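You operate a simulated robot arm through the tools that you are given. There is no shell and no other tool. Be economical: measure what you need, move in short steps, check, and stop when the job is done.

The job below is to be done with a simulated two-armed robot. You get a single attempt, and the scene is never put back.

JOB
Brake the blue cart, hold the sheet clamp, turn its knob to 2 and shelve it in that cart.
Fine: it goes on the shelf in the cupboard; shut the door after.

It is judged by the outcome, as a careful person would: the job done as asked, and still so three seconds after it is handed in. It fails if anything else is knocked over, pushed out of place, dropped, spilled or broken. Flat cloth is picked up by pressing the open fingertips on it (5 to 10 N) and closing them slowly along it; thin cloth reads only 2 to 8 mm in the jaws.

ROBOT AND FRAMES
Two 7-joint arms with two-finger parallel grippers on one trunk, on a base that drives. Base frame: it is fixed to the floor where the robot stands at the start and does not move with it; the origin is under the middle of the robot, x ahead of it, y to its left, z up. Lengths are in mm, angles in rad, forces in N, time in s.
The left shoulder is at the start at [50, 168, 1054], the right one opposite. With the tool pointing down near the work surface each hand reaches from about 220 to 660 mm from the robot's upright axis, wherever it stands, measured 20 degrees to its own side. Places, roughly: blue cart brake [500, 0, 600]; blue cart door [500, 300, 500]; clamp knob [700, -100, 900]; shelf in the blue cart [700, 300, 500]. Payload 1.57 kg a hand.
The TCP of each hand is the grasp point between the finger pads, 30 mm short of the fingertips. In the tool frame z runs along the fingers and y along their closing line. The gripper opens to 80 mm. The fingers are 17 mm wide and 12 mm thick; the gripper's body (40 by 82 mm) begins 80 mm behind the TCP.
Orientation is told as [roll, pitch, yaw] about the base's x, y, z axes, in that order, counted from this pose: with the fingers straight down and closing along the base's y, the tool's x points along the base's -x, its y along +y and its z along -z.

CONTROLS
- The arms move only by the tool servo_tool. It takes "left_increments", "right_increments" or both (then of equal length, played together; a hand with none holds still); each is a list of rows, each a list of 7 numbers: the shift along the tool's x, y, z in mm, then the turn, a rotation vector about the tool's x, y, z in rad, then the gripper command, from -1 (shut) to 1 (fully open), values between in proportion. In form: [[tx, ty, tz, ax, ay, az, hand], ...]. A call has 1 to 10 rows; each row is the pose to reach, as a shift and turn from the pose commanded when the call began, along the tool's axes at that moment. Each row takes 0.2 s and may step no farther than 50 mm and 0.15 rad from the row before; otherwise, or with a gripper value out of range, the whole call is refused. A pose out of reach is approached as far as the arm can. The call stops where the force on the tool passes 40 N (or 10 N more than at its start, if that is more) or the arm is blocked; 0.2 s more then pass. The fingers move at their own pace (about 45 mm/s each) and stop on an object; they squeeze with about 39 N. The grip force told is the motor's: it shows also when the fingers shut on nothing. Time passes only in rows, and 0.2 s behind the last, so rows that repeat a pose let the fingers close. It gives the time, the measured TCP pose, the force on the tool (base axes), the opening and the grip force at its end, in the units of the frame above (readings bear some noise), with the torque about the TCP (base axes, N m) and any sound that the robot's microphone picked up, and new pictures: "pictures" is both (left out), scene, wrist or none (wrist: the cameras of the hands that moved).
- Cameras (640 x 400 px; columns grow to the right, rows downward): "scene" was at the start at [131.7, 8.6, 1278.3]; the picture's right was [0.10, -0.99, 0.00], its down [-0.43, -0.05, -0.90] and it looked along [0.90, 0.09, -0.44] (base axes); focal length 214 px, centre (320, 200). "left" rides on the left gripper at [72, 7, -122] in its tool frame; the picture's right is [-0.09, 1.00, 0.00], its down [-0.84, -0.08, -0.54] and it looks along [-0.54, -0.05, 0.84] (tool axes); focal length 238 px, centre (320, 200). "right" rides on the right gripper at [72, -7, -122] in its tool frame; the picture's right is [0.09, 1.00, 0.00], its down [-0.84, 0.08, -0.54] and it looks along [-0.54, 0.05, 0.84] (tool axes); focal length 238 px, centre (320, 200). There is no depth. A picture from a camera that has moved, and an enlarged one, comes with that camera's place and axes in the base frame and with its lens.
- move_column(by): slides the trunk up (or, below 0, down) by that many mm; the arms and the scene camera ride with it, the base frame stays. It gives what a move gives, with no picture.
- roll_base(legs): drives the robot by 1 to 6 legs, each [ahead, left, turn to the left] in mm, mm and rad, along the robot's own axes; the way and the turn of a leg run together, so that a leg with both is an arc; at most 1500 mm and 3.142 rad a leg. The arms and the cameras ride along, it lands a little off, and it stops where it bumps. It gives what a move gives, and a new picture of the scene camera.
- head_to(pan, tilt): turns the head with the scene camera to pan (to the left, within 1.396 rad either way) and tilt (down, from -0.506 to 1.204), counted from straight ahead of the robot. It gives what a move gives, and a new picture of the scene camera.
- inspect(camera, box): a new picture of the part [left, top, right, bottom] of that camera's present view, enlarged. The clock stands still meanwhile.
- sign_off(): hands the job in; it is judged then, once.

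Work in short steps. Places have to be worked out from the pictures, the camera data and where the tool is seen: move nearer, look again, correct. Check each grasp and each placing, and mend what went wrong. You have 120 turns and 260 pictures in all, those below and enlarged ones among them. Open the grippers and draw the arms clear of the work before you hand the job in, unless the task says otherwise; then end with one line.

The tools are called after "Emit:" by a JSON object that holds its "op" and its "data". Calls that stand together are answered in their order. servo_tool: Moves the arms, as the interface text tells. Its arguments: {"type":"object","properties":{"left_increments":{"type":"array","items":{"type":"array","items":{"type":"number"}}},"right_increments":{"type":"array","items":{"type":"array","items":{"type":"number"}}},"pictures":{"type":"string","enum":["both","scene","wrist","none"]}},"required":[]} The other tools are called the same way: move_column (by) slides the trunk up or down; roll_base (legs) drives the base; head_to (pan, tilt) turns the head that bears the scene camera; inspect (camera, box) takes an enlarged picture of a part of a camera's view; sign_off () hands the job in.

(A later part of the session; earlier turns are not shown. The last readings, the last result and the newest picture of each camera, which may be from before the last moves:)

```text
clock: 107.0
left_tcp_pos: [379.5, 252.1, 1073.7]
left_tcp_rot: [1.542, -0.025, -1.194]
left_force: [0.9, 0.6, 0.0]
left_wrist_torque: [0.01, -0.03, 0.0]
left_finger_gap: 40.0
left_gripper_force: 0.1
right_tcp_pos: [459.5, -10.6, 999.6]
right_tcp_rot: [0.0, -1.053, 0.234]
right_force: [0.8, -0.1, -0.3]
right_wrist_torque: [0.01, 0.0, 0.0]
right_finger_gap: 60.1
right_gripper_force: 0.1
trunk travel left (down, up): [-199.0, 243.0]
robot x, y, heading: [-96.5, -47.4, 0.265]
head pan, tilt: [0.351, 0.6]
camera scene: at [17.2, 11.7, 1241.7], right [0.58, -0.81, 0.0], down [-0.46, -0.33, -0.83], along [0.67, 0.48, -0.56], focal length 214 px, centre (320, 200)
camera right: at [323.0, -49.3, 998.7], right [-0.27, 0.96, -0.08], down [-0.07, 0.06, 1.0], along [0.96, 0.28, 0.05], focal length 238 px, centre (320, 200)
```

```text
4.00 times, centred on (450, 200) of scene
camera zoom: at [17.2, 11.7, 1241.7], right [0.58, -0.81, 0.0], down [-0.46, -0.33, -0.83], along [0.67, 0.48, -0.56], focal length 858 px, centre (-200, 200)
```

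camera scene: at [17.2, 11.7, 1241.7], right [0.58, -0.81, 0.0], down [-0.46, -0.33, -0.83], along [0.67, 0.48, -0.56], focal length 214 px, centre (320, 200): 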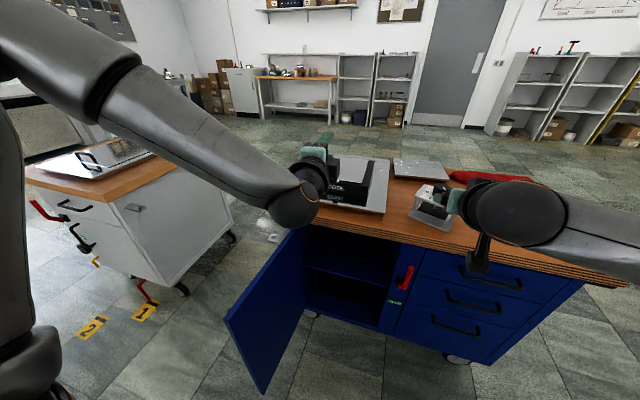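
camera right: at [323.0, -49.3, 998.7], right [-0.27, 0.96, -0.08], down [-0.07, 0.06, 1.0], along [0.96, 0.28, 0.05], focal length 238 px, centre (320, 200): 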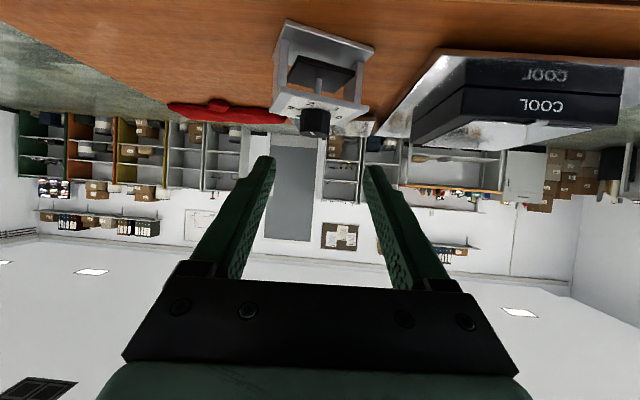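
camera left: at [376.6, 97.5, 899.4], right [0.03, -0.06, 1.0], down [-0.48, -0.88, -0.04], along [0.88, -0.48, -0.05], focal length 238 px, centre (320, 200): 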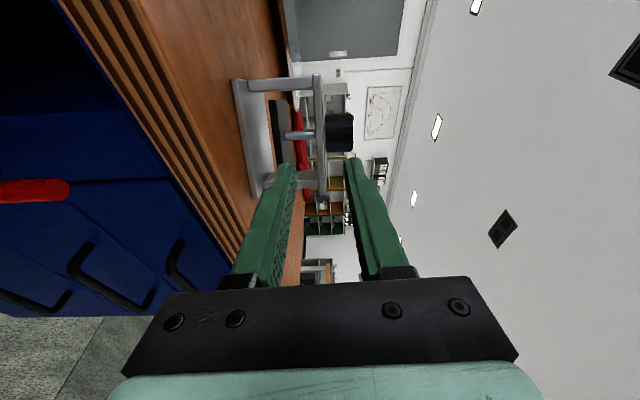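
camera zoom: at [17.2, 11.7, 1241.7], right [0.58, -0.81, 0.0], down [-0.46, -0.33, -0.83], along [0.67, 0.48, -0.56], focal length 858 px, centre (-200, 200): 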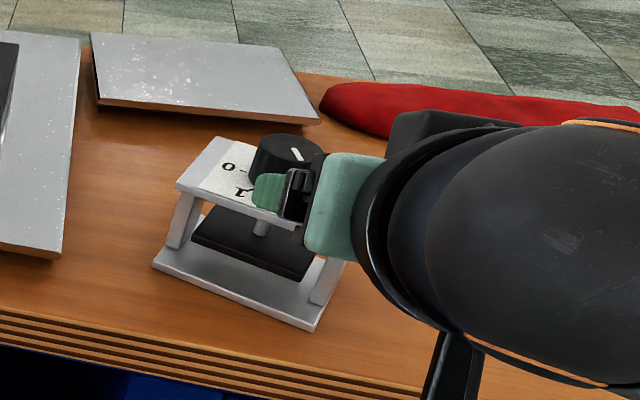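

The knob axis is at about [650, 31]. I approach along the fingers, stopping 80 mm short to check alignment.

Emit:
{"op": "servo_tool", "data": {"right_increments": [[-11, -2, 40, 0, 0, 0, 0.5], [-21.5, -4, 80, 0, 0, 0, 0.5], [-21.5, -4, 120, 0, 0, 0, 0.5]], "pictures": "wrist"}}

Emit:
{"op": "inspect", "data": {"camera": "right", "box": [220, 20, 420, 200]}}

```text
clock: 107.8
left_tcp_pos: [381.1, 253.7, 1073.2]
left_tcp_rot: [1.543, -0.024, -1.193]
left_force: [0.8, 0.8, 0.1]
left_wrist_torque: [0.0, -0.01, 0.02]
left_finger_gap: 40.0
left_gripper_force: 0.1
right_tcp_pos: [572.0, 11.7, 958.6]
right_tcp_rot: [0.0, -1.048, 0.234]
right_force: [0.3, 0.1, -0.2]
right_wrist_torque: [-0.01, 0.0, 0.02]
right_finger_gap: 60.0
right_gripper_force: 0.1
trunk travel left (down, up): [-199.0, 243.0]
robot x, y, heading: [-92.4, -47.0, 0.266]
head pan, tilt: [0.351, 0.6]
camera right: at [436.4, -27.1, 957.1], right [-0.27, 0.96, -0.08], down [-0.07, 0.06, 1.0], along [0.96, 0.28, 0.05], focal length 238 px, centre (320, 200)
```

right: 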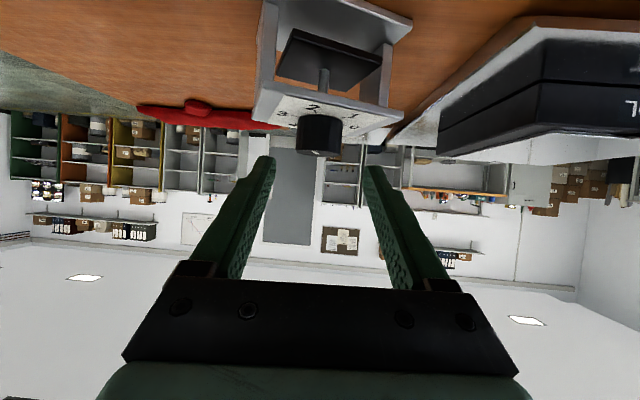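

```text
2.22 times, centred on (320, 110) of right
camera zoom: at [436.4, -27.1, 957.1], right [-0.27, 0.96, -0.08], down [-0.07, 0.06, 1.0], along [0.96, 0.28, 0.05], focal length 530 px, centre (320, 400)
```

zoom: 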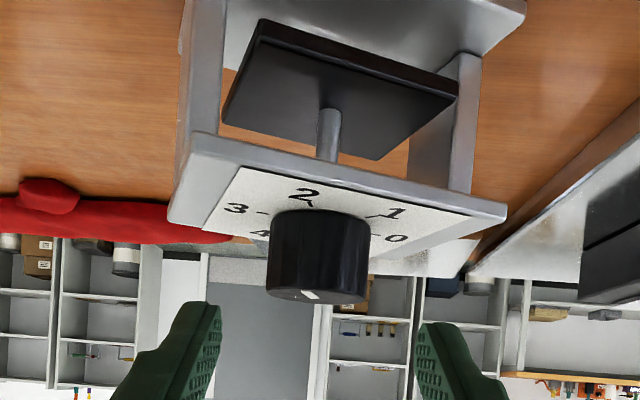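

Well aligned, so I advance the remaining 77 mm.

Emit:
{"op": "servo_tool", "data": {"right_increments": [[0, 0, 35, 0, 0, 0, 0.5], [1, 0, 60, 0, 0, 0, 0.5], [1, 0, 77, 0, 0, 0, 0.5]], "pictures": "wrist"}}

Emit:
{"op": "inspect", "data": {"camera": "right", "box": [200, 60, 440, 260]}}

Emit:
{"op": "inspect", "data": {"camera": "scene", "box": [390, 150, 510, 250]}}

```text
clock: 108.7
left_tcp_pos: [380.0, 250.8, 1073.5]
left_tcp_rot: [1.54, -0.023, -1.194]
left_force: [0.3, -0.1, -0.3]
left_wrist_torque: [-0.03, 0.04, 0.01]
left_finger_gap: 39.9
left_gripper_force: 0.1
right_tcp_pos: [635.9, 29.2, 918.1]
right_tcp_rot: [-0.001, -1.049, 0.238]
right_force: [1.0, -0.8, 0.6]
right_wrist_torque: [0.0, 0.0, 0.01]
right_finger_gap: 60.0
right_gripper_force: 0.1
trunk travel left (down, up): [-199.0, 243.0]
robot x, y, heading: [-92.7, -50.0, 0.268]
head pan, tilt: [0.351, 0.6]
camera right: at [500.3, -10.9, 917.8], right [-0.27, 0.96, -0.08], down [-0.07, 0.06, 1.0], along [0.96, 0.28, 0.05], focal length 238 px, centre (320, 200)
```

right: 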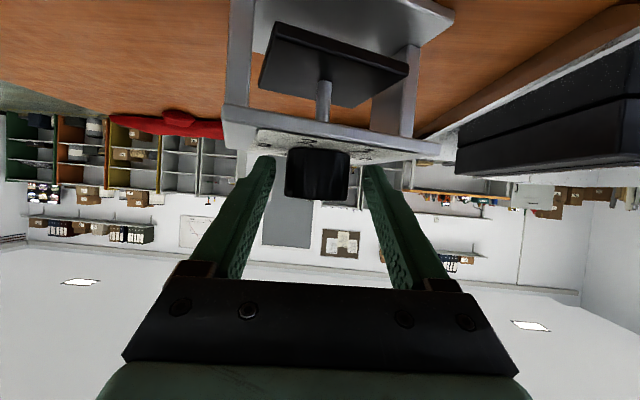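

```text
2.00 times, centred on (320, 160) of right
camera zoom: at [500.3, -10.9, 917.8], right [-0.27, 0.96, -0.08], down [-0.07, 0.06, 1.0], along [0.96, 0.28, 0.05], focal length 477 px, centre (320, 280)
```

zoom: 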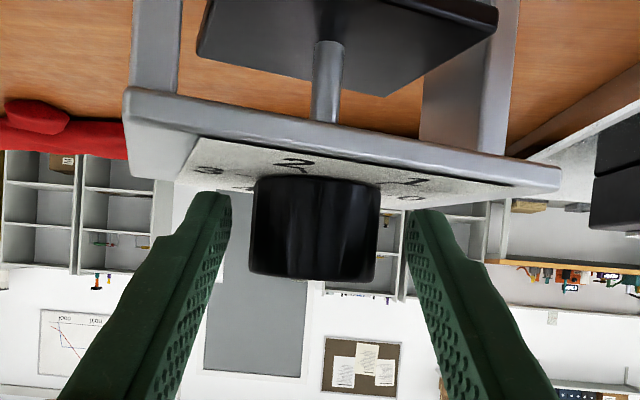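

```text
4.00 times, centred on (450, 200) of scene
camera zoom: at [17.2, 11.8, 1241.7], right [0.58, -0.81, 0.0], down [-0.46, -0.33, -0.83], along [0.67, 0.48, -0.56], focal length 858 px, centre (-200, 200)
```

zoom: 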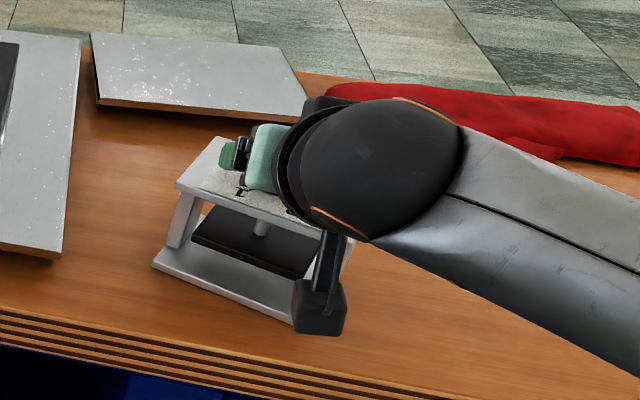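

The knob sits just inside the fingertips. I advance 6 mm (rising slightly to stay off the dial), then close.

Emit:
{"op": "servo_tool", "data": {"right_increments": [[-4, 0, 6, 0, 0, 0, 0.4], [-4, 0, 6, 0, 0, 0, -1], [-4, 0, 6, 0, 0, 0, -1], [-4, 0, 6, 0, 0, 0, -1], [-4, 0, 6, 0, 0, 0, -1]], "pictures": "wrist"}}

Emit:
{"op": "inspect", "data": {"camera": "right", "box": [200, 60, 440, 260]}}

```text
clock: 109.8
left_tcp_pos: [379.8, 251.9, 1074.6]
left_tcp_rot: [1.541, -0.025, -1.194]
left_force: [0.8, 0.1, -0.3]
left_wrist_torque: [-0.01, 0.0, -0.02]
left_finger_gap: 39.8
left_gripper_force: 0.0
right_tcp_pos: [643.0, 30.6, 919.9]
right_tcp_rot: [0.0, -1.05, 0.233]
right_force: [0.7, -1.1, -0.3]
right_wrist_torque: [0.11, 0.03, -0.01]
right_finger_gap: 40.8
right_gripper_force: 39.0
trunk travel left (down, up): [-199.0, 243.0]
robot x, y, heading: [-94.0, -51.3, 0.265]
head pan, tilt: [0.351, 0.6]
camera right: at [507.2, -10.0, 918.6], right [-0.27, 0.96, -0.08], down [-0.07, 0.06, 1.0], along [0.96, 0.28, 0.05], focal length 238 px, centre (320, 200)
```

right: 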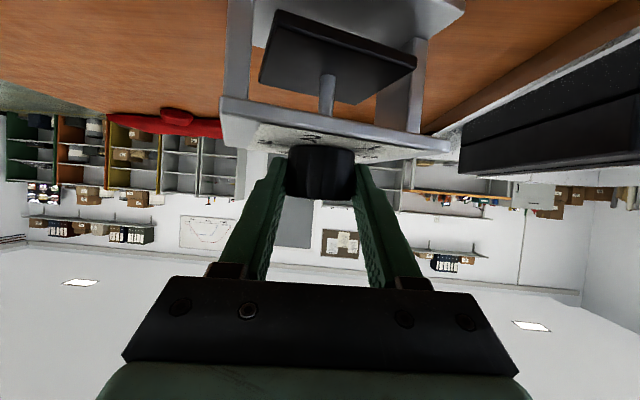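

```text
2.00 times, centred on (320, 160) of right
camera zoom: at [507.2, -10.0, 918.6], right [-0.27, 0.96, -0.08], down [-0.07, 0.06, 1.0], along [0.96, 0.28, 0.05], focal length 477 px, centre (320, 280)
```

zoom: 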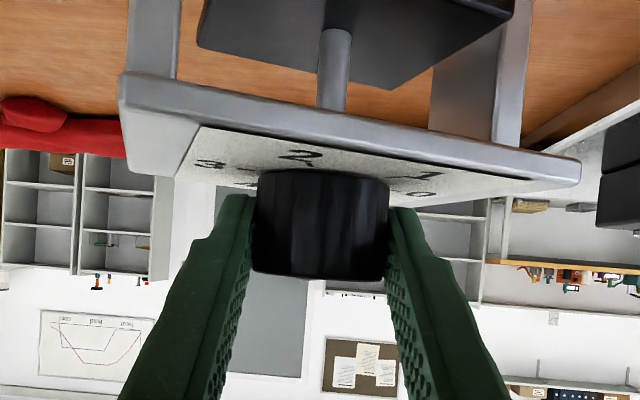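

The knob is gripped across its full diameter (40.8 mm). I lift with the trunk and check how the clamp hangs.

Emit:
{"op": "move_column", "data": {"by": 25}}

Emit:
{"op": "inspect", "data": {"camera": "right", "box": [160, 0, 480, 260]}}

Emit:
{"op": "inspect", "data": {"camera": "scene", "box": [390, 140, 510, 240]}}

```text
clock: 110.6
left_tcp_pos: [381.1, 251.8, 1098.5]
left_tcp_rot: [1.54, -0.024, -1.194]
left_force: [0.2, -0.8, 1.0]
left_wrist_torque: [-0.02, 0.01, 0.04]
left_finger_gap: 39.9
left_gripper_force: 0.1
right_tcp_pos: [643.1, 28.2, 943.8]
right_tcp_rot: [-0.002, -1.047, 0.236]
right_force: [-0.6, -0.1, -5.8]
right_wrist_torque: [0.04, 0.06, 0.01]
right_finger_gap: 40.7
right_gripper_force: 38.5
trunk travel left (down, up): [-224.0, 218.0]
robot x, y, heading: [-92.2, -48.6, 0.266]
head pan, tilt: [0.351, 0.6]
```

```text
1.54 times, centred on (320, 130) of right
camera zoom: at [507.4, -9.6, 943.0], right [-0.27, 0.96, -0.08], down [-0.07, 0.06, 1.0], along [0.96, 0.28, 0.05], focal length 367 px, centre (320, 308)
```

zoom: 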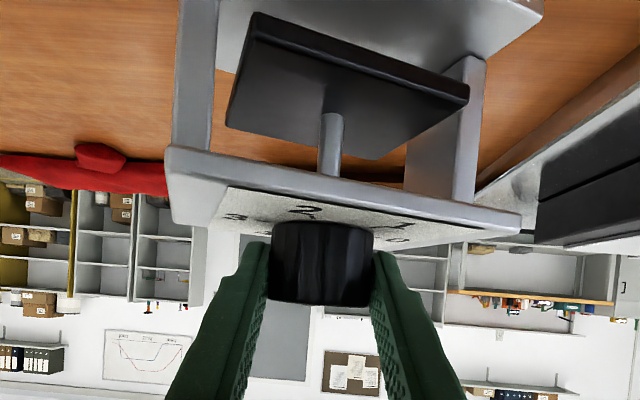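

```text
4.00 times, centred on (450, 190) of scene
camera zoom: at [17.9, 11.9, 1266.6], right [0.58, -0.81, 0.0], down [-0.46, -0.33, -0.82], along [0.67, 0.48, -0.57], focal length 858 px, centre (-200, 240)
```

zoom: 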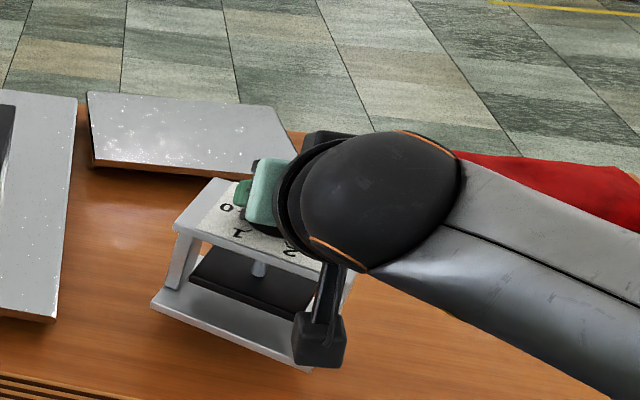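

The clamp hangs well from the knob (about 5 N). I back out from the table and lower the trunk.

Emit:
{"op": "roll_base", "data": {"legs": [[-260, 0, 0]]}}

Emit:
{"op": "move_column", "data": {"by": -222}}

Emit:
{"op": "servo_tool", "data": {"right_increments": [[3, 12, -5, 0, 0, 0, -1], [6, 24, -10, 0, 0, 0, -1], [9, 36, -15, 0, 0, 0, -1], [12, 48, -20, 0, 0, 0, -1], [15, 60, -20, 0, 0, 0, -1], [20, 70, -18, 0, 0, 0, -1]], "left_increments": [[0, 10, -15, 0, 0, 0, 0], [0, 20, -30, 0, 0, 0, 0], [0, 30, -45, 0, 0, 0, 0], [0, 40, -60, 0, 0, 0, 0], [0, 50, -70, 0, 0, 0, 0], [0, 60, -80, 0, 0, 0, 0]], "pictures": "both"}}

```text
clock: 112.4
left_tcp_pos: [131.0, 182.4, 1098.2]
left_tcp_rot: [1.541, -0.024, -1.198]
left_force: [-0.1, 0.6, 0.7]
left_wrist_torque: [-0.01, -0.02, -0.02]
left_finger_gap: 40.0
left_gripper_force: 0.1
right_tcp_pos: [394.8, -41.3, 944.5]
right_tcp_rot: [0.0, -1.049, 0.231]
right_force: [-0.5, -0.1, -5.1]
right_wrist_torque: [0.03, 0.07, 0.01]
right_finger_gap: 40.8
right_gripper_force: 39.2
trunk travel left (down, up): [-224.0, 218.0]
robot x, y, heading: [-346.4, -115.2, 0.259]
head pan, tilt: [0.351, 0.6]
camera scene: at [-231.9, -56.6, 1266.7], right [0.58, -0.82, 0.0], down [-0.46, -0.33, -0.83], along [0.67, 0.48, -0.56], focal length 214 px, centre (320, 200)
```

scene: 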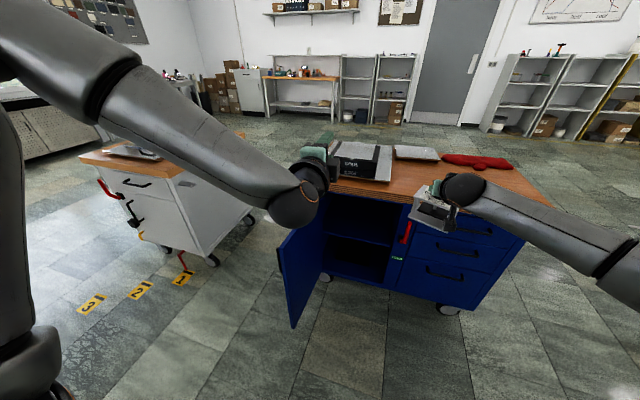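

```text
clock: 114.8
left_tcp_pos: [132.7, 183.0, 878.1]
left_tcp_rot: [1.541, -0.026, -1.197]
left_force: [-0.2, 0.2, -0.6]
left_wrist_torque: [0.03, -0.01, -0.01]
left_finger_gap: 40.0
left_gripper_force: 0.0
right_tcp_pos: [394.5, -40.2, 721.6]
right_tcp_rot: [-0.002, -1.048, 0.229]
right_force: [0.4, 1.3, -4.3]
right_wrist_torque: [0.0, 0.03, 0.01]
right_finger_gap: 40.8
right_gripper_force: 38.9
trunk travel left (down, up): [-2.0, 440.0]
robot x, y, heading: [-340.2, -117.3, 0.263]
head pan, tilt: [0.351, 0.6]
```

```text
clock: 116.2
left_tcp_pos: [58.9, 154.3, 938.7]
left_tcp_rot: [1.538, -0.025, -1.197]
left_force: [0.4, 0.4, 0.0]
left_wrist_torque: [0.03, 0.01, 0.02]
left_finger_gap: 40.1
left_gripper_force: 0.0
right_tcp_pos: [352.1, 21.9, 713.9]
right_tcp_rot: [-0.001, -1.049, 0.23]
right_force: [-0.1, -0.7, -4.1]
right_wrist_torque: [-0.03, 0.09, 0.02]
right_finger_gap: 41.1
right_gripper_force: 38.8
trunk travel left (down, up): [-2.0, 440.0]
robot x, y, heading: [-344.5, -119.1, 0.261]
head pan, tilt: [0.351, 0.6]
camera scene: at [-231.7, -56.5, 1044.6], right [0.58, -0.82, 0.0], down [-0.46, -0.33, -0.82], along [0.67, 0.48, -0.57], focal length 214 px, centre (320, 200)
camera right: at [216.5, -17.4, 712.8], right [-0.27, 0.96, -0.08], down [-0.07, 0.06, 1.0], along [0.96, 0.28, 0.05], focal length 238 px, centre (320, 200)
camera left: at [-79.8, 178.0, 947.9], right [0.05, -0.05, 1.0], down [-0.2, -0.98, -0.04], along [0.98, -0.2, -0.06], focal length 238 px, centre (320, 200)
```

scene: 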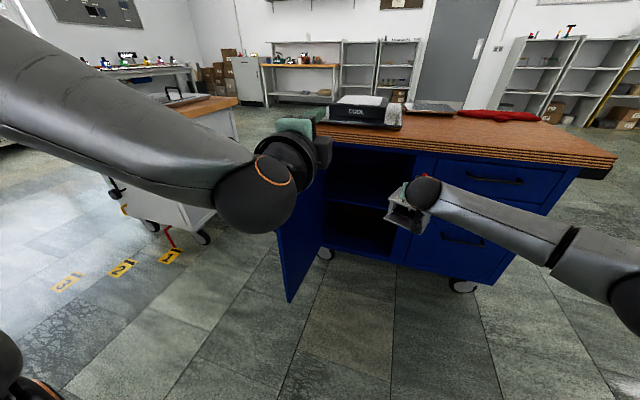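
right: 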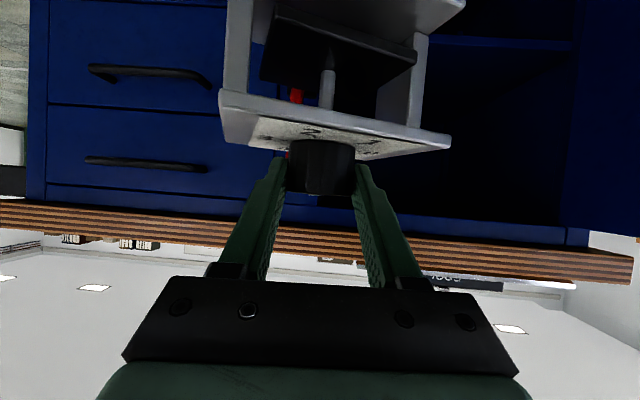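
left: 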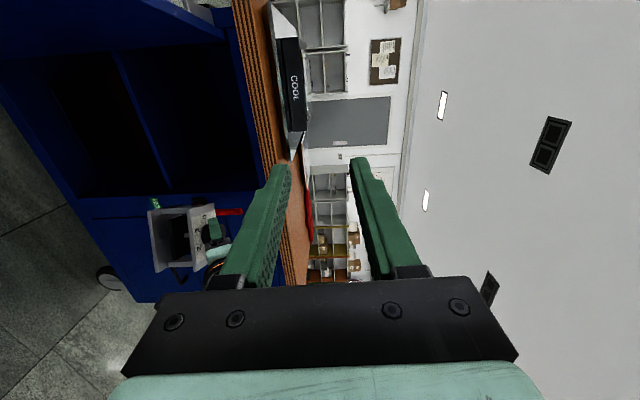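

Now I lower the right hand to entry height and shift the base left, so the clamp faces the middle of the opening.

Emit:
{"op": "servo_tool", "data": {"right_increments": [[12, 0, 7, 0, 0, 0, -1], [24, 0, 14, 0, 0, 0, -1], [36, 0, 21, 0, 0, 0, -1], [48, 0, 28, 0, 0, 0, -1], [61, 0, 35, 0, 0, 0, -1]], "pictures": "none"}}

Emit:
{"op": "roll_base", "data": {"legs": [[0, 125, 0]]}}

Emit:
{"op": "inspect", "data": {"camera": "right", "box": [100, 0, 540, 280]}}

Emit:
{"op": "inspect", "data": {"camera": "left", "box": [0, 0, 320, 300]}}

```text
clock: 117.4
left_tcp_pos: [59.9, 153.8, 938.9]
left_tcp_rot: [1.54, -0.025, -1.198]
left_force: [-0.3, -0.1, 0.0]
left_wrist_torque: [-0.01, 0.0, 0.04]
left_finger_gap: 40.0
left_gripper_force: 0.0
right_tcp_pos: [352.8, 21.6, 642.8]
right_tcp_rot: [0.0, -1.047, 0.229]
right_force: [0.2, -0.5, -4.2]
right_wrist_torque: [-0.03, 0.06, 0.04]
right_finger_gap: 40.7
right_gripper_force: 38.8
trunk travel left (down, up): [-2.0, 440.0]
robot x, y, heading: [-343.8, -117.3, 0.26]
head pan, tilt: [0.351, 0.6]
```

```text
clock: 119.1
left_tcp_pos: [26.3, 274.1, 938.3]
left_tcp_rot: [1.539, -0.025, -1.2]
left_force: [-0.1, -0.7, -0.3]
left_wrist_torque: [-0.03, -0.02, -0.03]
left_finger_gap: 40.0
left_gripper_force: 0.1
right_tcp_pos: [320.2, 142.4, 642.4]
right_tcp_rot: [-0.003, -1.049, 0.23]
right_force: [0.1, -0.2, -4.1]
right_wrist_torque: [0.02, 0.05, 0.02]
right_finger_gap: 41.1
right_gripper_force: 39.3
trunk travel left (down, up): [-2.0, 440.0]
robot x, y, heading: [-375.1, 3.4, 0.263]
head pan, tilt: [0.351, 0.6]
camera scene: at [-264.1, 63.7, 1044.6], right [0.58, -0.82, 0.0], down [-0.46, -0.33, -0.82], along [0.67, 0.48, -0.57], focal length 214 px, centre (320, 200)
```

scene: 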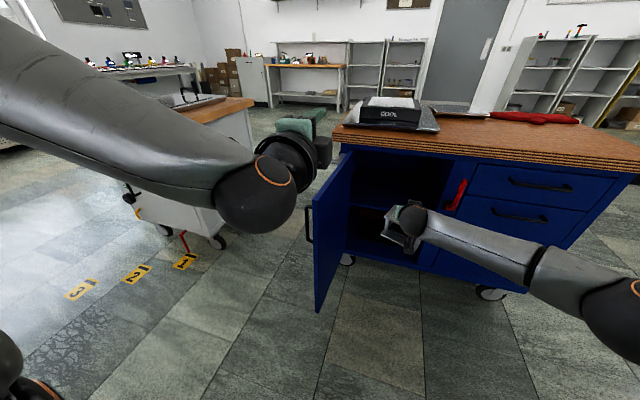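

```text
1.43 times, centred on (320, 140) of right
camera zoom: at [184.5, 102.6, 642.1], right [-0.27, 0.96, -0.08], down [-0.07, 0.06, 1.0], along [0.96, 0.27, 0.05], focal length 340 px, centre (320, 286)
```

zoom: 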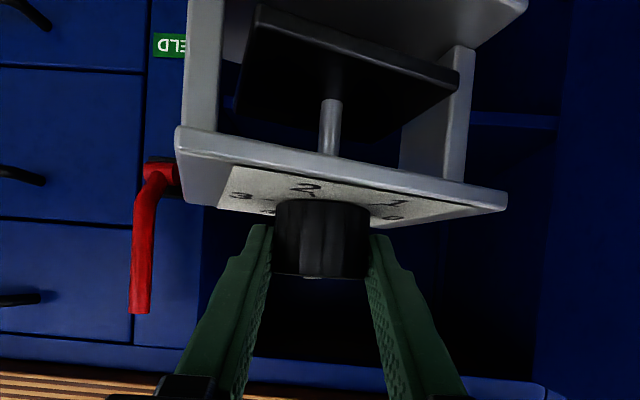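

```text
1.33 times, centred on (160, 150) of left
camera zoom: at [-111.8, 298.1, 947.7], right [0.05, -0.05, 1.0], down [-0.2, -0.98, -0.04], along [0.98, -0.2, -0.06], focal length 318 px, centre (533, 267)
```

zoom: 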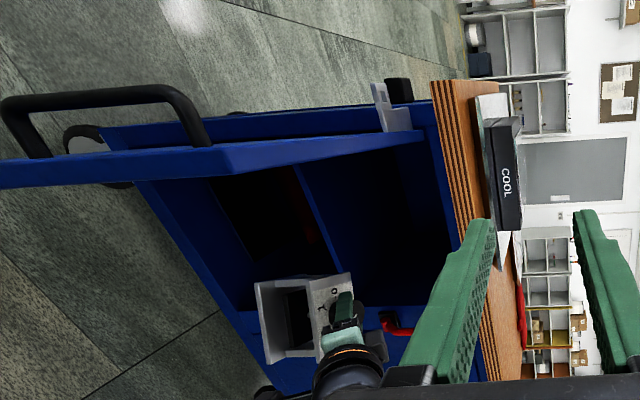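

The shelf top comes out near z ≈ 480 and the clamp is centred in the opening. I lower 25 mm more for headroom and drive in 190 mm, then check.

Emit:
{"op": "servo_tool", "data": {"right_increments": [[11, 0, 6, 0, 0, 0, -1], [22, 0, 12.5, 0, 0, 0, -1]], "pictures": "none"}}

Emit:
{"op": "roll_base", "data": {"legs": [[190, 0, 0]]}}

Emit:
{"op": "inspect", "data": {"camera": "right", "box": [100, 0, 540, 280]}}

Emit:
{"op": "inspect", "data": {"camera": "left", "box": [0, 0, 400, 400]}}

```text
clock: 119.7
left_tcp_pos: [26.9, 274.4, 938.6]
left_tcp_rot: [1.541, -0.024, -1.2]
left_force: [0.4, -0.2, 1.2]
left_wrist_torque: [0.04, 0.03, -0.03]
left_finger_gap: 40.0
left_gripper_force: 0.1
right_tcp_pos: [320.2, 141.3, 617.0]
right_tcp_rot: [0.0, -1.047, 0.229]
right_force: [0.5, 0.8, -5.1]
right_wrist_torque: [-0.01, 0.06, 0.01]
right_finger_gap: 40.8
right_gripper_force: 38.9
trunk travel left (down, up): [-2.0, 440.0]
robot x, y, heading: [-374.8, 3.2, 0.267]
head pan, tilt: [0.351, 0.6]
```

```text
clock: 121.3
left_tcp_pos: [207.4, 322.3, 937.8]
left_tcp_rot: [1.539, -0.023, -1.199]
left_force: [-0.7, -0.3, 0.1]
left_wrist_torque: [-0.04, -0.04, -0.01]
left_finger_gap: 39.9
left_gripper_force: 0.1
right_tcp_pos: [500.4, 190.0, 618.1]
right_tcp_rot: [-0.001, -1.049, 0.229]
right_force: [-0.1, 0.3, -4.2]
right_wrist_torque: [0.0, 0.09, -0.03]
right_finger_gap: 40.8
right_gripper_force: 39.2
trunk travel left (down, up): [-2.0, 440.0]
robot x, y, heading: [-195.4, 51.3, 0.266]
head pan, tilt: [0.351, 0.6]
camera scene: at [-83.8, 112.1, 1044.6], right [0.58, -0.82, 0.0], down [-0.46, -0.33, -0.82], along [0.67, 0.47, -0.57], focal length 214 px, centre (320, 200)
```

scene: 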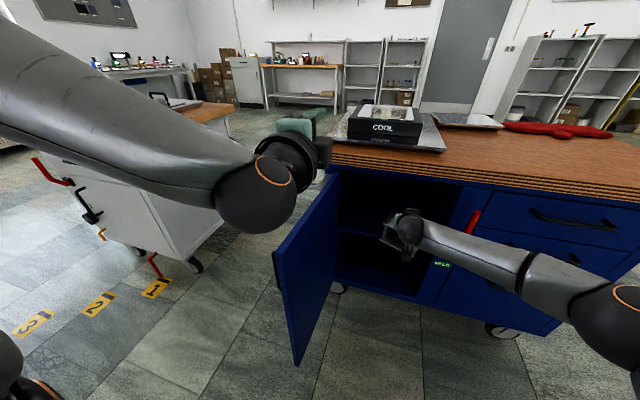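

```text
1.43 times, centred on (320, 140) of right
camera zoom: at [364.5, 150.5, 616.6], right [-0.27, 0.96, -0.08], down [-0.07, 0.06, 1.0], along [0.96, 0.27, 0.05], focal length 340 px, centre (320, 286)
```

zoom: 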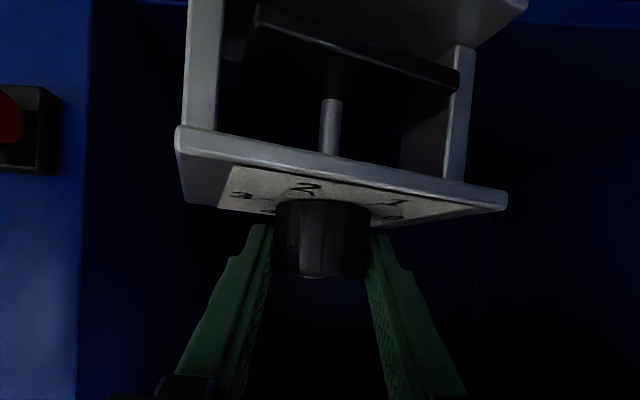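

```text
1.00 times, centred on (200, 200) of left (not enlarged: the box is as wide or as high as the picture)
camera zoom: at [68.6, 346.3, 947.8], right [0.05, -0.05, 1.0], down [-0.2, -0.98, -0.04], along [0.98, -0.2, -0.06], focal length 238 px, centre (440, 200)
```

zoom: 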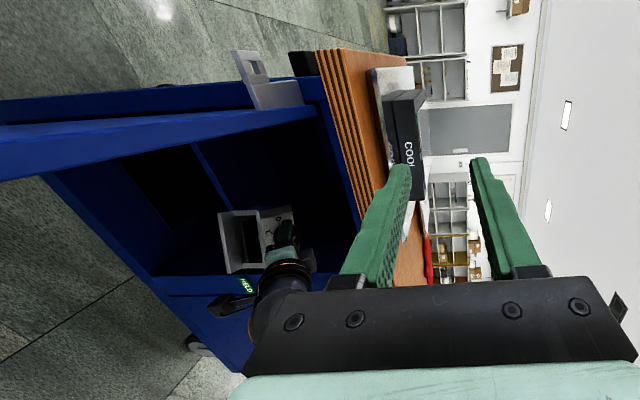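

The clamp is entering level, about 35 mm above the shelf. I drive the last 115 mm in.

Emit:
{"op": "roll_base", "data": {"legs": [[60, 0, 0], [55, 0, 0]]}}

Emit:
{"op": "inspect", "data": {"camera": "right", "box": [60, 0, 580, 330]}}

Emit:
{"op": "inspect", "data": {"camera": "left", "box": [0, 60, 320, 360]}}

```text
clock: 122.8
left_tcp_pos: [318.7, 352.0, 938.5]
left_tcp_rot: [1.541, -0.022, -1.198]
left_force: [0.3, 0.1, -0.3]
left_wrist_torque: [0.02, 0.02, 0.01]
left_finger_gap: 40.0
left_gripper_force: 0.0
right_tcp_pos: [611.7, 219.5, 616.8]
right_tcp_rot: [-0.001, -1.047, 0.227]
right_force: [-0.1, -0.5, -5.0]
right_wrist_torque: [-0.02, 0.06, -0.01]
right_finger_gap: 40.9
right_gripper_force: 38.6
trunk travel left (down, up): [-2.0, 440.0]
robot x, y, heading: [-87.5, 78.7, 0.259]
head pan, tilt: [0.351, 0.6]
camera scene: at [27.2, 142.0, 1044.6], right [0.58, -0.82, 0.0], down [-0.46, -0.33, -0.82], along [0.67, 0.47, -0.57], focal length 214 px, centre (320, 200)
```

scene: 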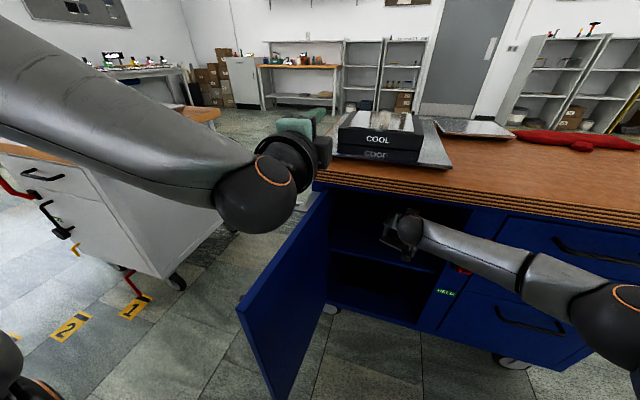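

```text
1.21 times, centred on (320, 165) of right
camera zoom: at [475.4, 180.5, 616.5], right [-0.27, 0.96, -0.08], down [-0.07, 0.06, 1.0], along [0.96, 0.27, 0.05], focal length 289 px, centre (320, 242)
```

zoom: 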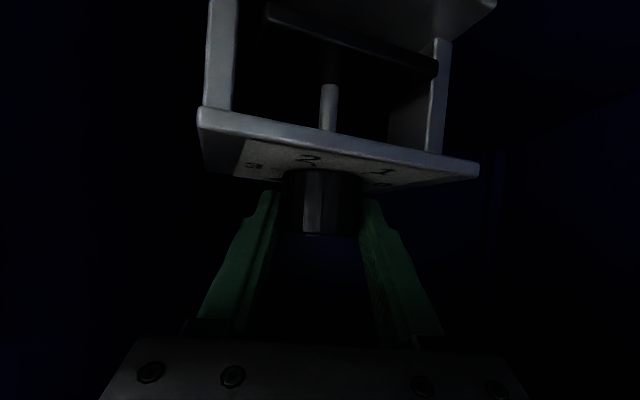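

```text
1.33 times, centred on (160, 210) of left
camera zoom: at [179.6, 376.2, 947.8], right [0.05, -0.05, 1.0], down [-0.2, -0.98, -0.04], along [0.98, -0.2, -0.06], focal length 318 px, centre (533, 187)
```

zoom: 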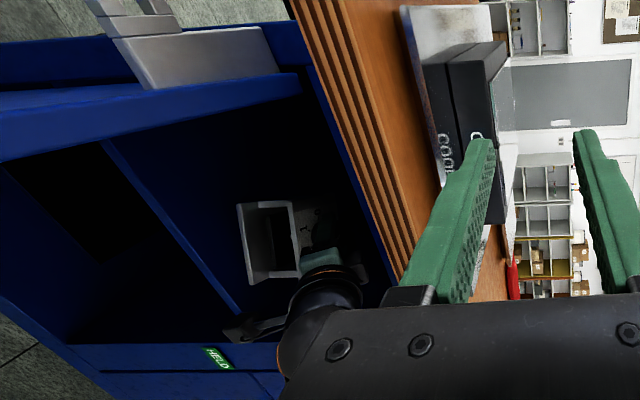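

The clamp is inside, above the shelf. I go 12 mm deeper and lower toward the shelf.

Emit:
{"op": "roll_base", "data": {"legs": [[12, 0, 0]]}}

Emit:
{"op": "servo_tool", "data": {"right_increments": [[6.1, 0, 3.5, 0, 0, 0, -1], [12.2, 0, 6.9, 0, 0, 0, -1], [18.2, 0, 10.4, 0, 0, 0, -1], [23.5, 0, 13.4, 0, 0, 0, -1]], "pictures": "none"}}

```text
clock: 123.5
left_tcp_pos: [329.6, 356.6, 938.5]
left_tcp_rot: [1.542, -0.023, -1.199]
left_force: [-0.6, 0.0, -0.9]
left_wrist_torque: [0.01, -0.01, 0.01]
left_finger_gap: 40.0
left_gripper_force: 0.0
right_tcp_pos: [622.2, 221.5, 617.3]
right_tcp_rot: [-0.002, -1.047, 0.228]
right_force: [0.0, 0.5, -4.9]
right_wrist_torque: [-0.02, 0.04, 0.01]
right_finger_gap: 40.9
right_gripper_force: 38.9
trunk travel left (down, up): [-2.0, 440.0]
robot x, y, heading: [-73.5, 84.4, 0.263]
head pan, tilt: [0.351, 0.6]
camera scene: at [38.8, 145.1, 1044.6], right [0.58, -0.82, 0.0], down [-0.46, -0.33, -0.82], along [0.67, 0.47, -0.57], focal length 214 px, centre (320, 200)
```

scene: 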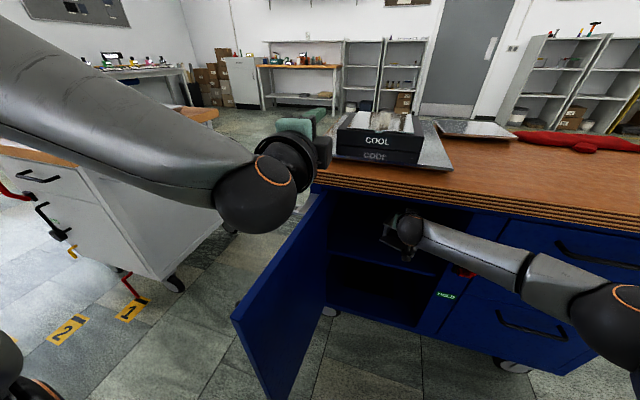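

```text
clock: 124.5
left_tcp_pos: [330.0, 356.0, 937.9]
left_tcp_rot: [1.538, -0.024, -1.199]
left_force: [0.5, 0.4, -0.7]
left_wrist_torque: [0.01, 0.01, -0.02]
left_finger_gap: 39.6
left_gripper_force: 0.0
right_tcp_pos: [622.2, 221.6, 590.0]
right_tcp_rot: [-0.003, -1.046, 0.23]
right_force: [-0.2, -0.2, -4.2]
right_wrist_torque: [-0.06, 0.04, 0.01]
right_finger_gap: 41.0
right_gripper_force: 39.0
trunk travel left (down, up): [-2.0, 440.0]
robot x, y, heading: [-73.6, 85.5, 0.262]
head pan, tilt: [0.351, 0.6]
```

No contact yet at TCP z = 590. I continue in 3 mm steps.

Emit:
{"op": "servo_tool", "data": {"right_increments": [[2.6, 0, 1.5, 0, 0, 0, -1], [5.2, 0, 3, 0, 0, 0, -1]], "pictures": "none"}}

Emit:
{"op": "servo_tool", "data": {"right_increments": [[2.6, 0, 1.5, 0, 0, 0, -1]], "pictures": "none"}}

Emit:
{"op": "servo_tool", "data": {"right_increments": [[2.6, 0, 1.5, 0, 0, 0, -1]], "pictures": "none"}}

Emit:
{"op": "inspect", "data": {"camera": "left", "box": [60, 140, 240, 320]}}

```text
clock: 125.1
left_tcp_pos: [328.7, 355.6, 938.3]
left_tcp_rot: [1.54, -0.025, -1.2]
left_force: [0.1, -0.1, 0.0]
left_wrist_torque: [0.02, 0.01, 0.01]
left_finger_gap: 39.9
left_gripper_force: 0.0
right_tcp_pos: [622.1, 221.6, 583.0]
right_tcp_rot: [-0.002, -1.047, 0.228]
right_force: [-0.1, -0.5, -5.2]
right_wrist_torque: [-0.03, 0.04, 0.0]
right_finger_gap: 40.7
right_gripper_force: 38.9
trunk travel left (down, up): [-2.0, 440.0]
robot x, y, heading: [-72.8, 86.6, 0.26]
head pan, tilt: [0.351, 0.6]
```

```text
clock: 125.5
left_tcp_pos: [328.9, 355.4, 939.6]
left_tcp_rot: [1.541, -0.025, -1.199]
left_force: [-0.3, -0.7, 0.5]
left_wrist_torque: [0.01, 0.05, -0.02]
left_finger_gap: 40.2
left_gripper_force: 0.2
right_tcp_pos: [622.5, 223.4, 583.1]
right_tcp_rot: [0.001, -1.05, 0.23]
right_force: [-1.3, 0.7, 2.8]
right_wrist_torque: [-0.17, 0.48, 0.02]
right_finger_gap: 40.8
right_gripper_force: 39.1
trunk travel left (down, up): [-2.0, 440.0]
robot x, y, heading: [-72.2, 84.2, 0.26]
head pan, tilt: [0.351, 0.6]
```

```text
clock: 125.9
left_tcp_pos: [327.8, 354.8, 940.2]
left_tcp_rot: [1.542, -0.024, -1.2]
left_force: [0.2, 0.1, -0.1]
left_wrist_torque: [0.01, 0.01, -0.04]
left_finger_gap: 40.0
left_gripper_force: 0.0
right_tcp_pos: [623.4, 222.0, 582.1]
right_tcp_rot: [0.001, -1.054, 0.227]
right_force: [-4.9, -3.1, 15.2]
right_wrist_torque: [-0.24, 0.5, 0.01]
right_finger_gap: 41.0
right_gripper_force: 39.2
trunk travel left (down, up): [-2.0, 440.0]
robot x, y, heading: [-70.8, 84.1, 0.262]
head pan, tilt: [0.351, 0.6]
```

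```text
2.22 times, centred on (150, 230) of left
camera zoom: at [189.6, 379.0, 948.9], right [0.05, -0.05, 1.0], down [-0.2, -0.98, -0.04], along [0.98, -0.2, -0.06], focal length 530 px, centre (698, 133)
```

zoom: 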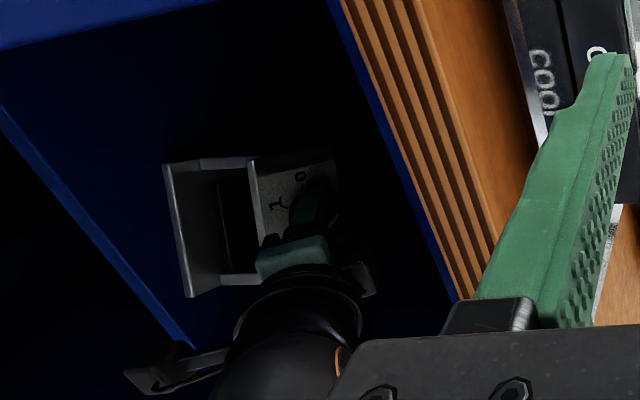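

The clamp rests on the shelf (contact at base z ≈ 477, force up 15 N). I open the gripper and draw back along the fingers.

Emit:
{"op": "servo_tool", "data": {"right_increments": [[-2, 0, 0, 0, 0, 0, -0.1], [-2, 0, 0, 0, 0, 0, 0.3], [-2, 0, 0, 0, 0, 0, 0.5], [-2, 0, -20, 0, 0, 0, 0.5], [-2, 0, -45, 0, 0, 0, 0.5], [-2, 0, -75, 0, 0, 0, 0.5]], "pictures": "wrist"}}

Emit:
{"op": "inspect", "data": {"camera": "right", "box": [160, 0, 480, 240]}}

Emit:
{"op": "inspect", "data": {"camera": "left", "box": [60, 140, 240, 320]}}

```text
clock: 127.3
left_tcp_pos: [330.4, 355.6, 938.4]
left_tcp_rot: [1.54, -0.022, -1.2]
left_force: [-0.3, 0.8, 0.1]
left_wrist_torque: [-0.02, -0.01, -0.03]
left_finger_gap: 40.1
left_gripper_force: 0.0
right_tcp_pos: [559.5, 208.5, 618.1]
right_tcp_rot: [-0.002, -1.047, 0.228]
right_force: [0.2, -0.2, 0.4]
right_wrist_torque: [0.02, 0.03, -0.01]
right_finger_gap: 59.9
right_gripper_force: 0.1
trunk travel left (down, up): [-2.0, 440.0]
robot x, y, heading: [-71.7, 85.1, 0.259]
head pan, tilt: [0.351, 0.6]
camera right: at [424.0, 169.0, 616.9], right [-0.27, 0.96, -0.08], down [-0.07, 0.06, 1.0], along [0.96, 0.27, 0.05], focal length 238 px, centre (320, 200)
```

right: 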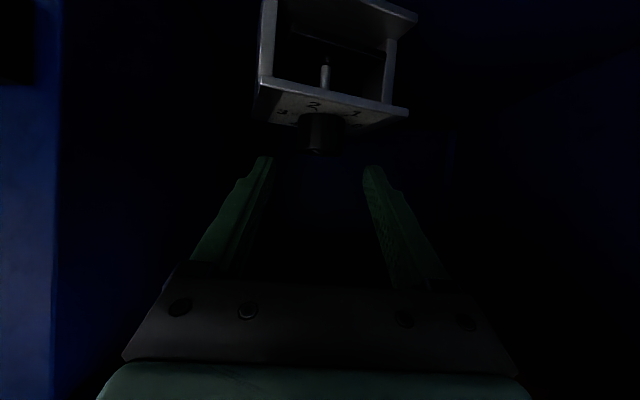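

```text
1.67 times, centred on (320, 120) of right
camera zoom: at [424.0, 169.0, 616.9], right [-0.27, 0.96, -0.08], down [-0.07, 0.06, 1.0], along [0.96, 0.27, 0.05], focal length 397 px, centre (320, 333)
```

zoom: 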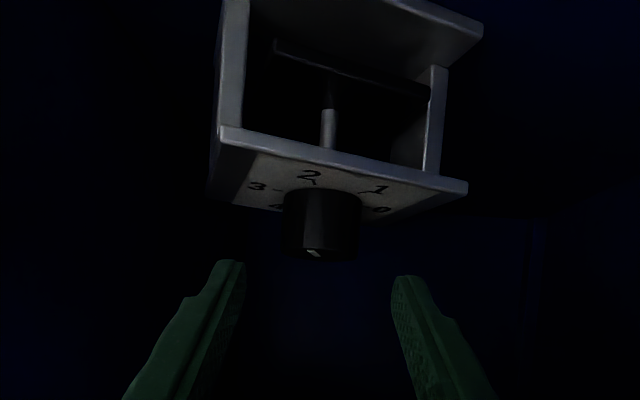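

```text
2.22 times, centred on (150, 230) of left
camera zoom: at [190.8, 379.3, 948.0], right [0.05, -0.05, 1.0], down [-0.2, -0.98, -0.04], along [0.98, -0.2, -0.06], focal length 530 px, centre (698, 133)
```

zoom: 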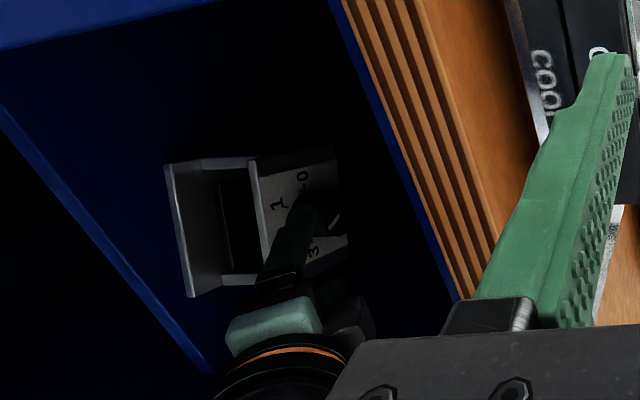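

The clamp stands free on the shelf. I back the base out and check the knob's mark once more from outside.

Emit:
{"op": "roll_base", "data": {"legs": [[-190, 0, 0]]}}

Emit:
{"op": "inspect", "data": {"camera": "left", "box": [130, 150, 230, 260]}}

Emit:
{"op": "inspect", "data": {"camera": "scene", "box": [350, 160, 450, 260]}}

Emit:
{"op": "inspect", "data": {"camera": "right", "box": [260, 60, 380, 180]}}

```text
clock: 128.9
left_tcp_pos: [147.1, 306.4, 938.7]
left_tcp_rot: [1.541, -0.025, -1.201]
left_force: [0.1, -0.7, -0.1]
left_wrist_torque: [0.05, -0.02, 0.03]
left_finger_gap: 40.1
left_gripper_force: 0.1
right_tcp_pos: [377.4, 159.4, 616.9]
right_tcp_rot: [-0.001, -1.047, 0.229]
right_force: [0.1, 0.0, 0.2]
right_wrist_torque: [0.02, -0.02, -0.02]
right_finger_gap: 60.4
right_gripper_force: 0.2
trunk travel left (down, up): [-2.0, 440.0]
robot x, y, heading: [-257.6, 35.6, 0.263]
head pan, tilt: [0.351, 0.6]
camera scene: at [-143.8, 96.1, 1044.7], right [0.58, -0.82, 0.0], down [-0.46, -0.33, -0.83], along [0.67, 0.48, -0.56], focal length 214 px, centre (320, 200)
```

scene: 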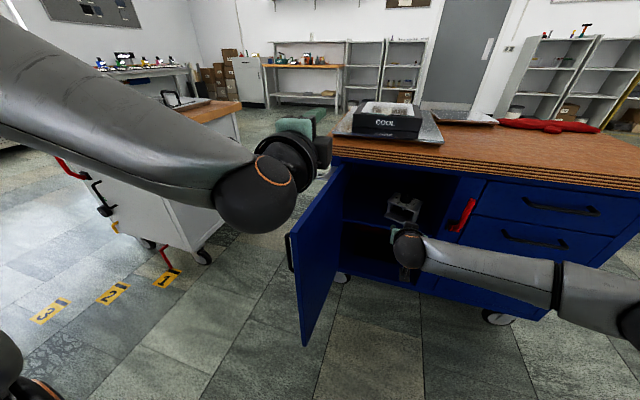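

```text
3.64 times, centred on (180, 205) of left
camera zoom: at [8.5, 330.4, 947.9], right [0.05, -0.05, 1.0], down [-0.2, -0.98, -0.04], along [0.98, -0.2, -0.06], focal length 867 px, centre (829, 182)
```

zoom: 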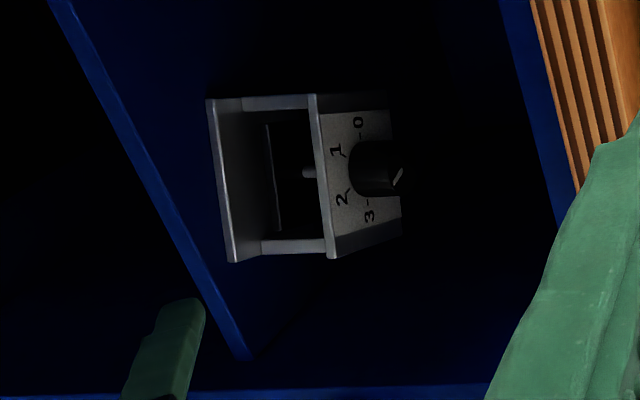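

```text
4.00 times, centred on (400, 210) of scene
camera zoom: at [-143.8, 96.1, 1044.7], right [0.58, -0.82, 0.0], down [-0.46, -0.33, -0.83], along [0.67, 0.48, -0.56], focal length 858 px, centre (0, 160)
```

zoom: 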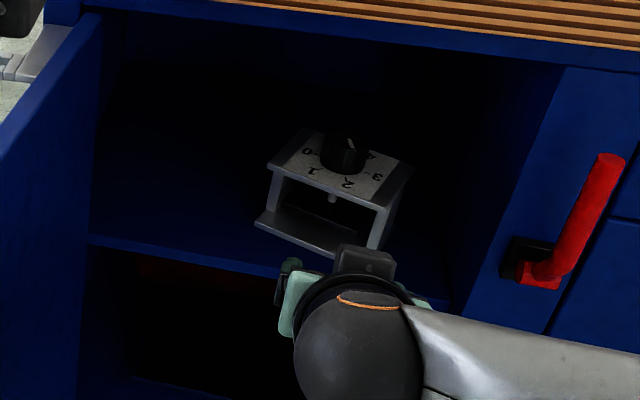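

```text
3.33 times, centred on (320, 120) of right
camera zoom: at [241.9, 120.5, 616.7], right [-0.27, 0.96, -0.08], down [-0.07, 0.06, 1.0], along [0.96, 0.27, 0.05], focal length 794 px, centre (320, 467)
```

zoom: 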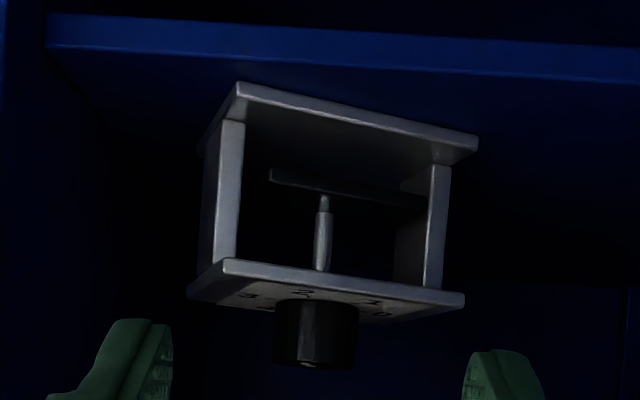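

The clamp is fully on the shelf. I zoom in harder on the dial.

Emit:
{"op": "inspect", "data": {"camera": "scene", "box": [385, 185, 415, 215]}}

Emit:
{"op": "inspect", "data": {"camera": "left", "box": [165, 165, 205, 205]}}

```text
13.33 times, centred on (400, 200) of scene
camera zoom: at [-143.8, 96.1, 1044.7], right [0.58, -0.82, 0.0], down [-0.46, -0.33, -0.83], along [0.67, 0.48, -0.56], focal length 2860 px, centre (-747, 200)
```

zoom: 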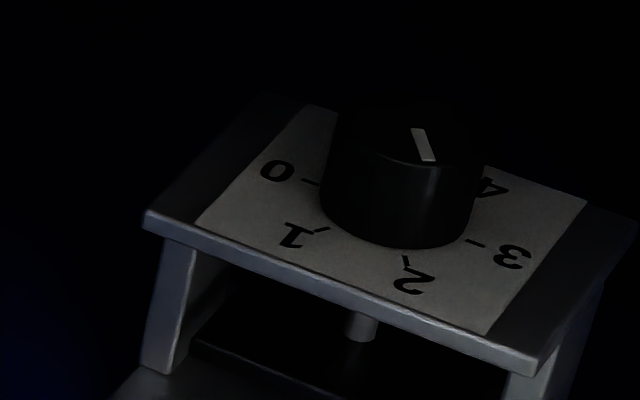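

```text
10.00 times, centred on (185, 185) of left
camera zoom: at [8.5, 330.4, 947.9], right [0.05, -0.05, 1.0], down [-0.2, -0.98, -0.04], along [0.98, -0.2, -0.06], focal length 2384 px, centre (1670, 350)
```

zoom: 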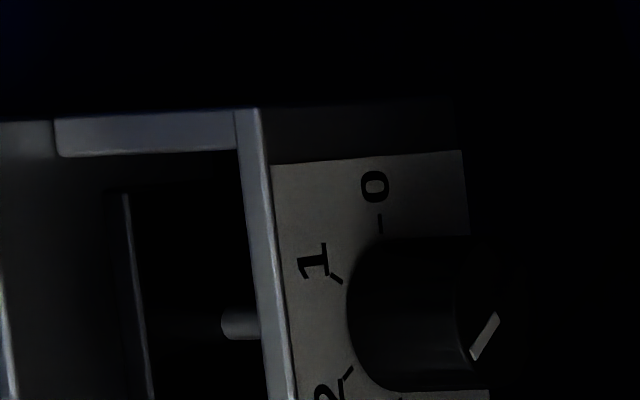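

The mark reads "2" within reading error and the clamp is well inside. Now the door: I tuck the right hand away to the right, and swing the left hand over to the door's outer side while rolling it upright.

Emit:
{"op": "servo_tool", "data": {"right_increments": [[7, -42, -13, 0, 0, 0, 0.5], [15, -84, -26, 0, 0, 0, 0], [22, -126, -39, 0, 0, 0, -0.5], [30, -169, -52, 0, 0, 0, -1], [37, -212, -65, 0, 0, 0, -1], [45, -254, -78, 0, 0, 0, -1]], "left_increments": [[20, 0, 0, 0, 0, -0.14, -1], [40, 0, 0, 0, 0, -0.28, -1], [60, 0, 0, 0, 0, -0.42, -1], [80, 0, 0, 0, 0, -0.56, -1], [100, 0, 0, 0, 0, -0.7, -1], [120, 0, 0, 0, 0, -0.84, -1]], "pictures": "none"}}

Emit:
{"op": "servo_tool", "data": {"left_increments": [[0, 0, 0, 0, 0, -0.14, -1], [0, 0, 0, 0, 0, -0.28, -1], [0, 0, 0, 0, 0, -0.42, -1], [0, 0, 0, 0, 0, -0.56, -1], [0, 0, 0, 0, 0, -0.72, -1]], "pictures": "both"}}

```text
clock: 130.3
left_tcp_pos: [105.3, 420.1, 936.6]
left_tcp_rot: [1.526, -0.867, -1.162]
left_force: [-0.4, -0.5, 0.3]
left_wrist_torque: [0.02, 0.02, 0.03]
left_finger_gap: 0.1
left_gripper_force: 21.4
right_tcp_pos: [356.7, -65.1, 622.0]
right_tcp_rot: [0.021, -1.034, 0.227]
right_force: [0.9, 0.3, 1.9]
right_wrist_torque: [-0.03, 0.19, 0.04]
right_finger_gap: 0.1
right_gripper_force: 20.6
right hand out of reach, approached as far as the arm can: row 5, 6
trunk travel left (down, up): [-2.0, 440.0]
robot x, y, heading: [-255.5, 39.7, 0.263]
head pan, tilt: [0.351, 0.6]
```

```text
refused: row 5 steps farther than a row can; nothing moved
```

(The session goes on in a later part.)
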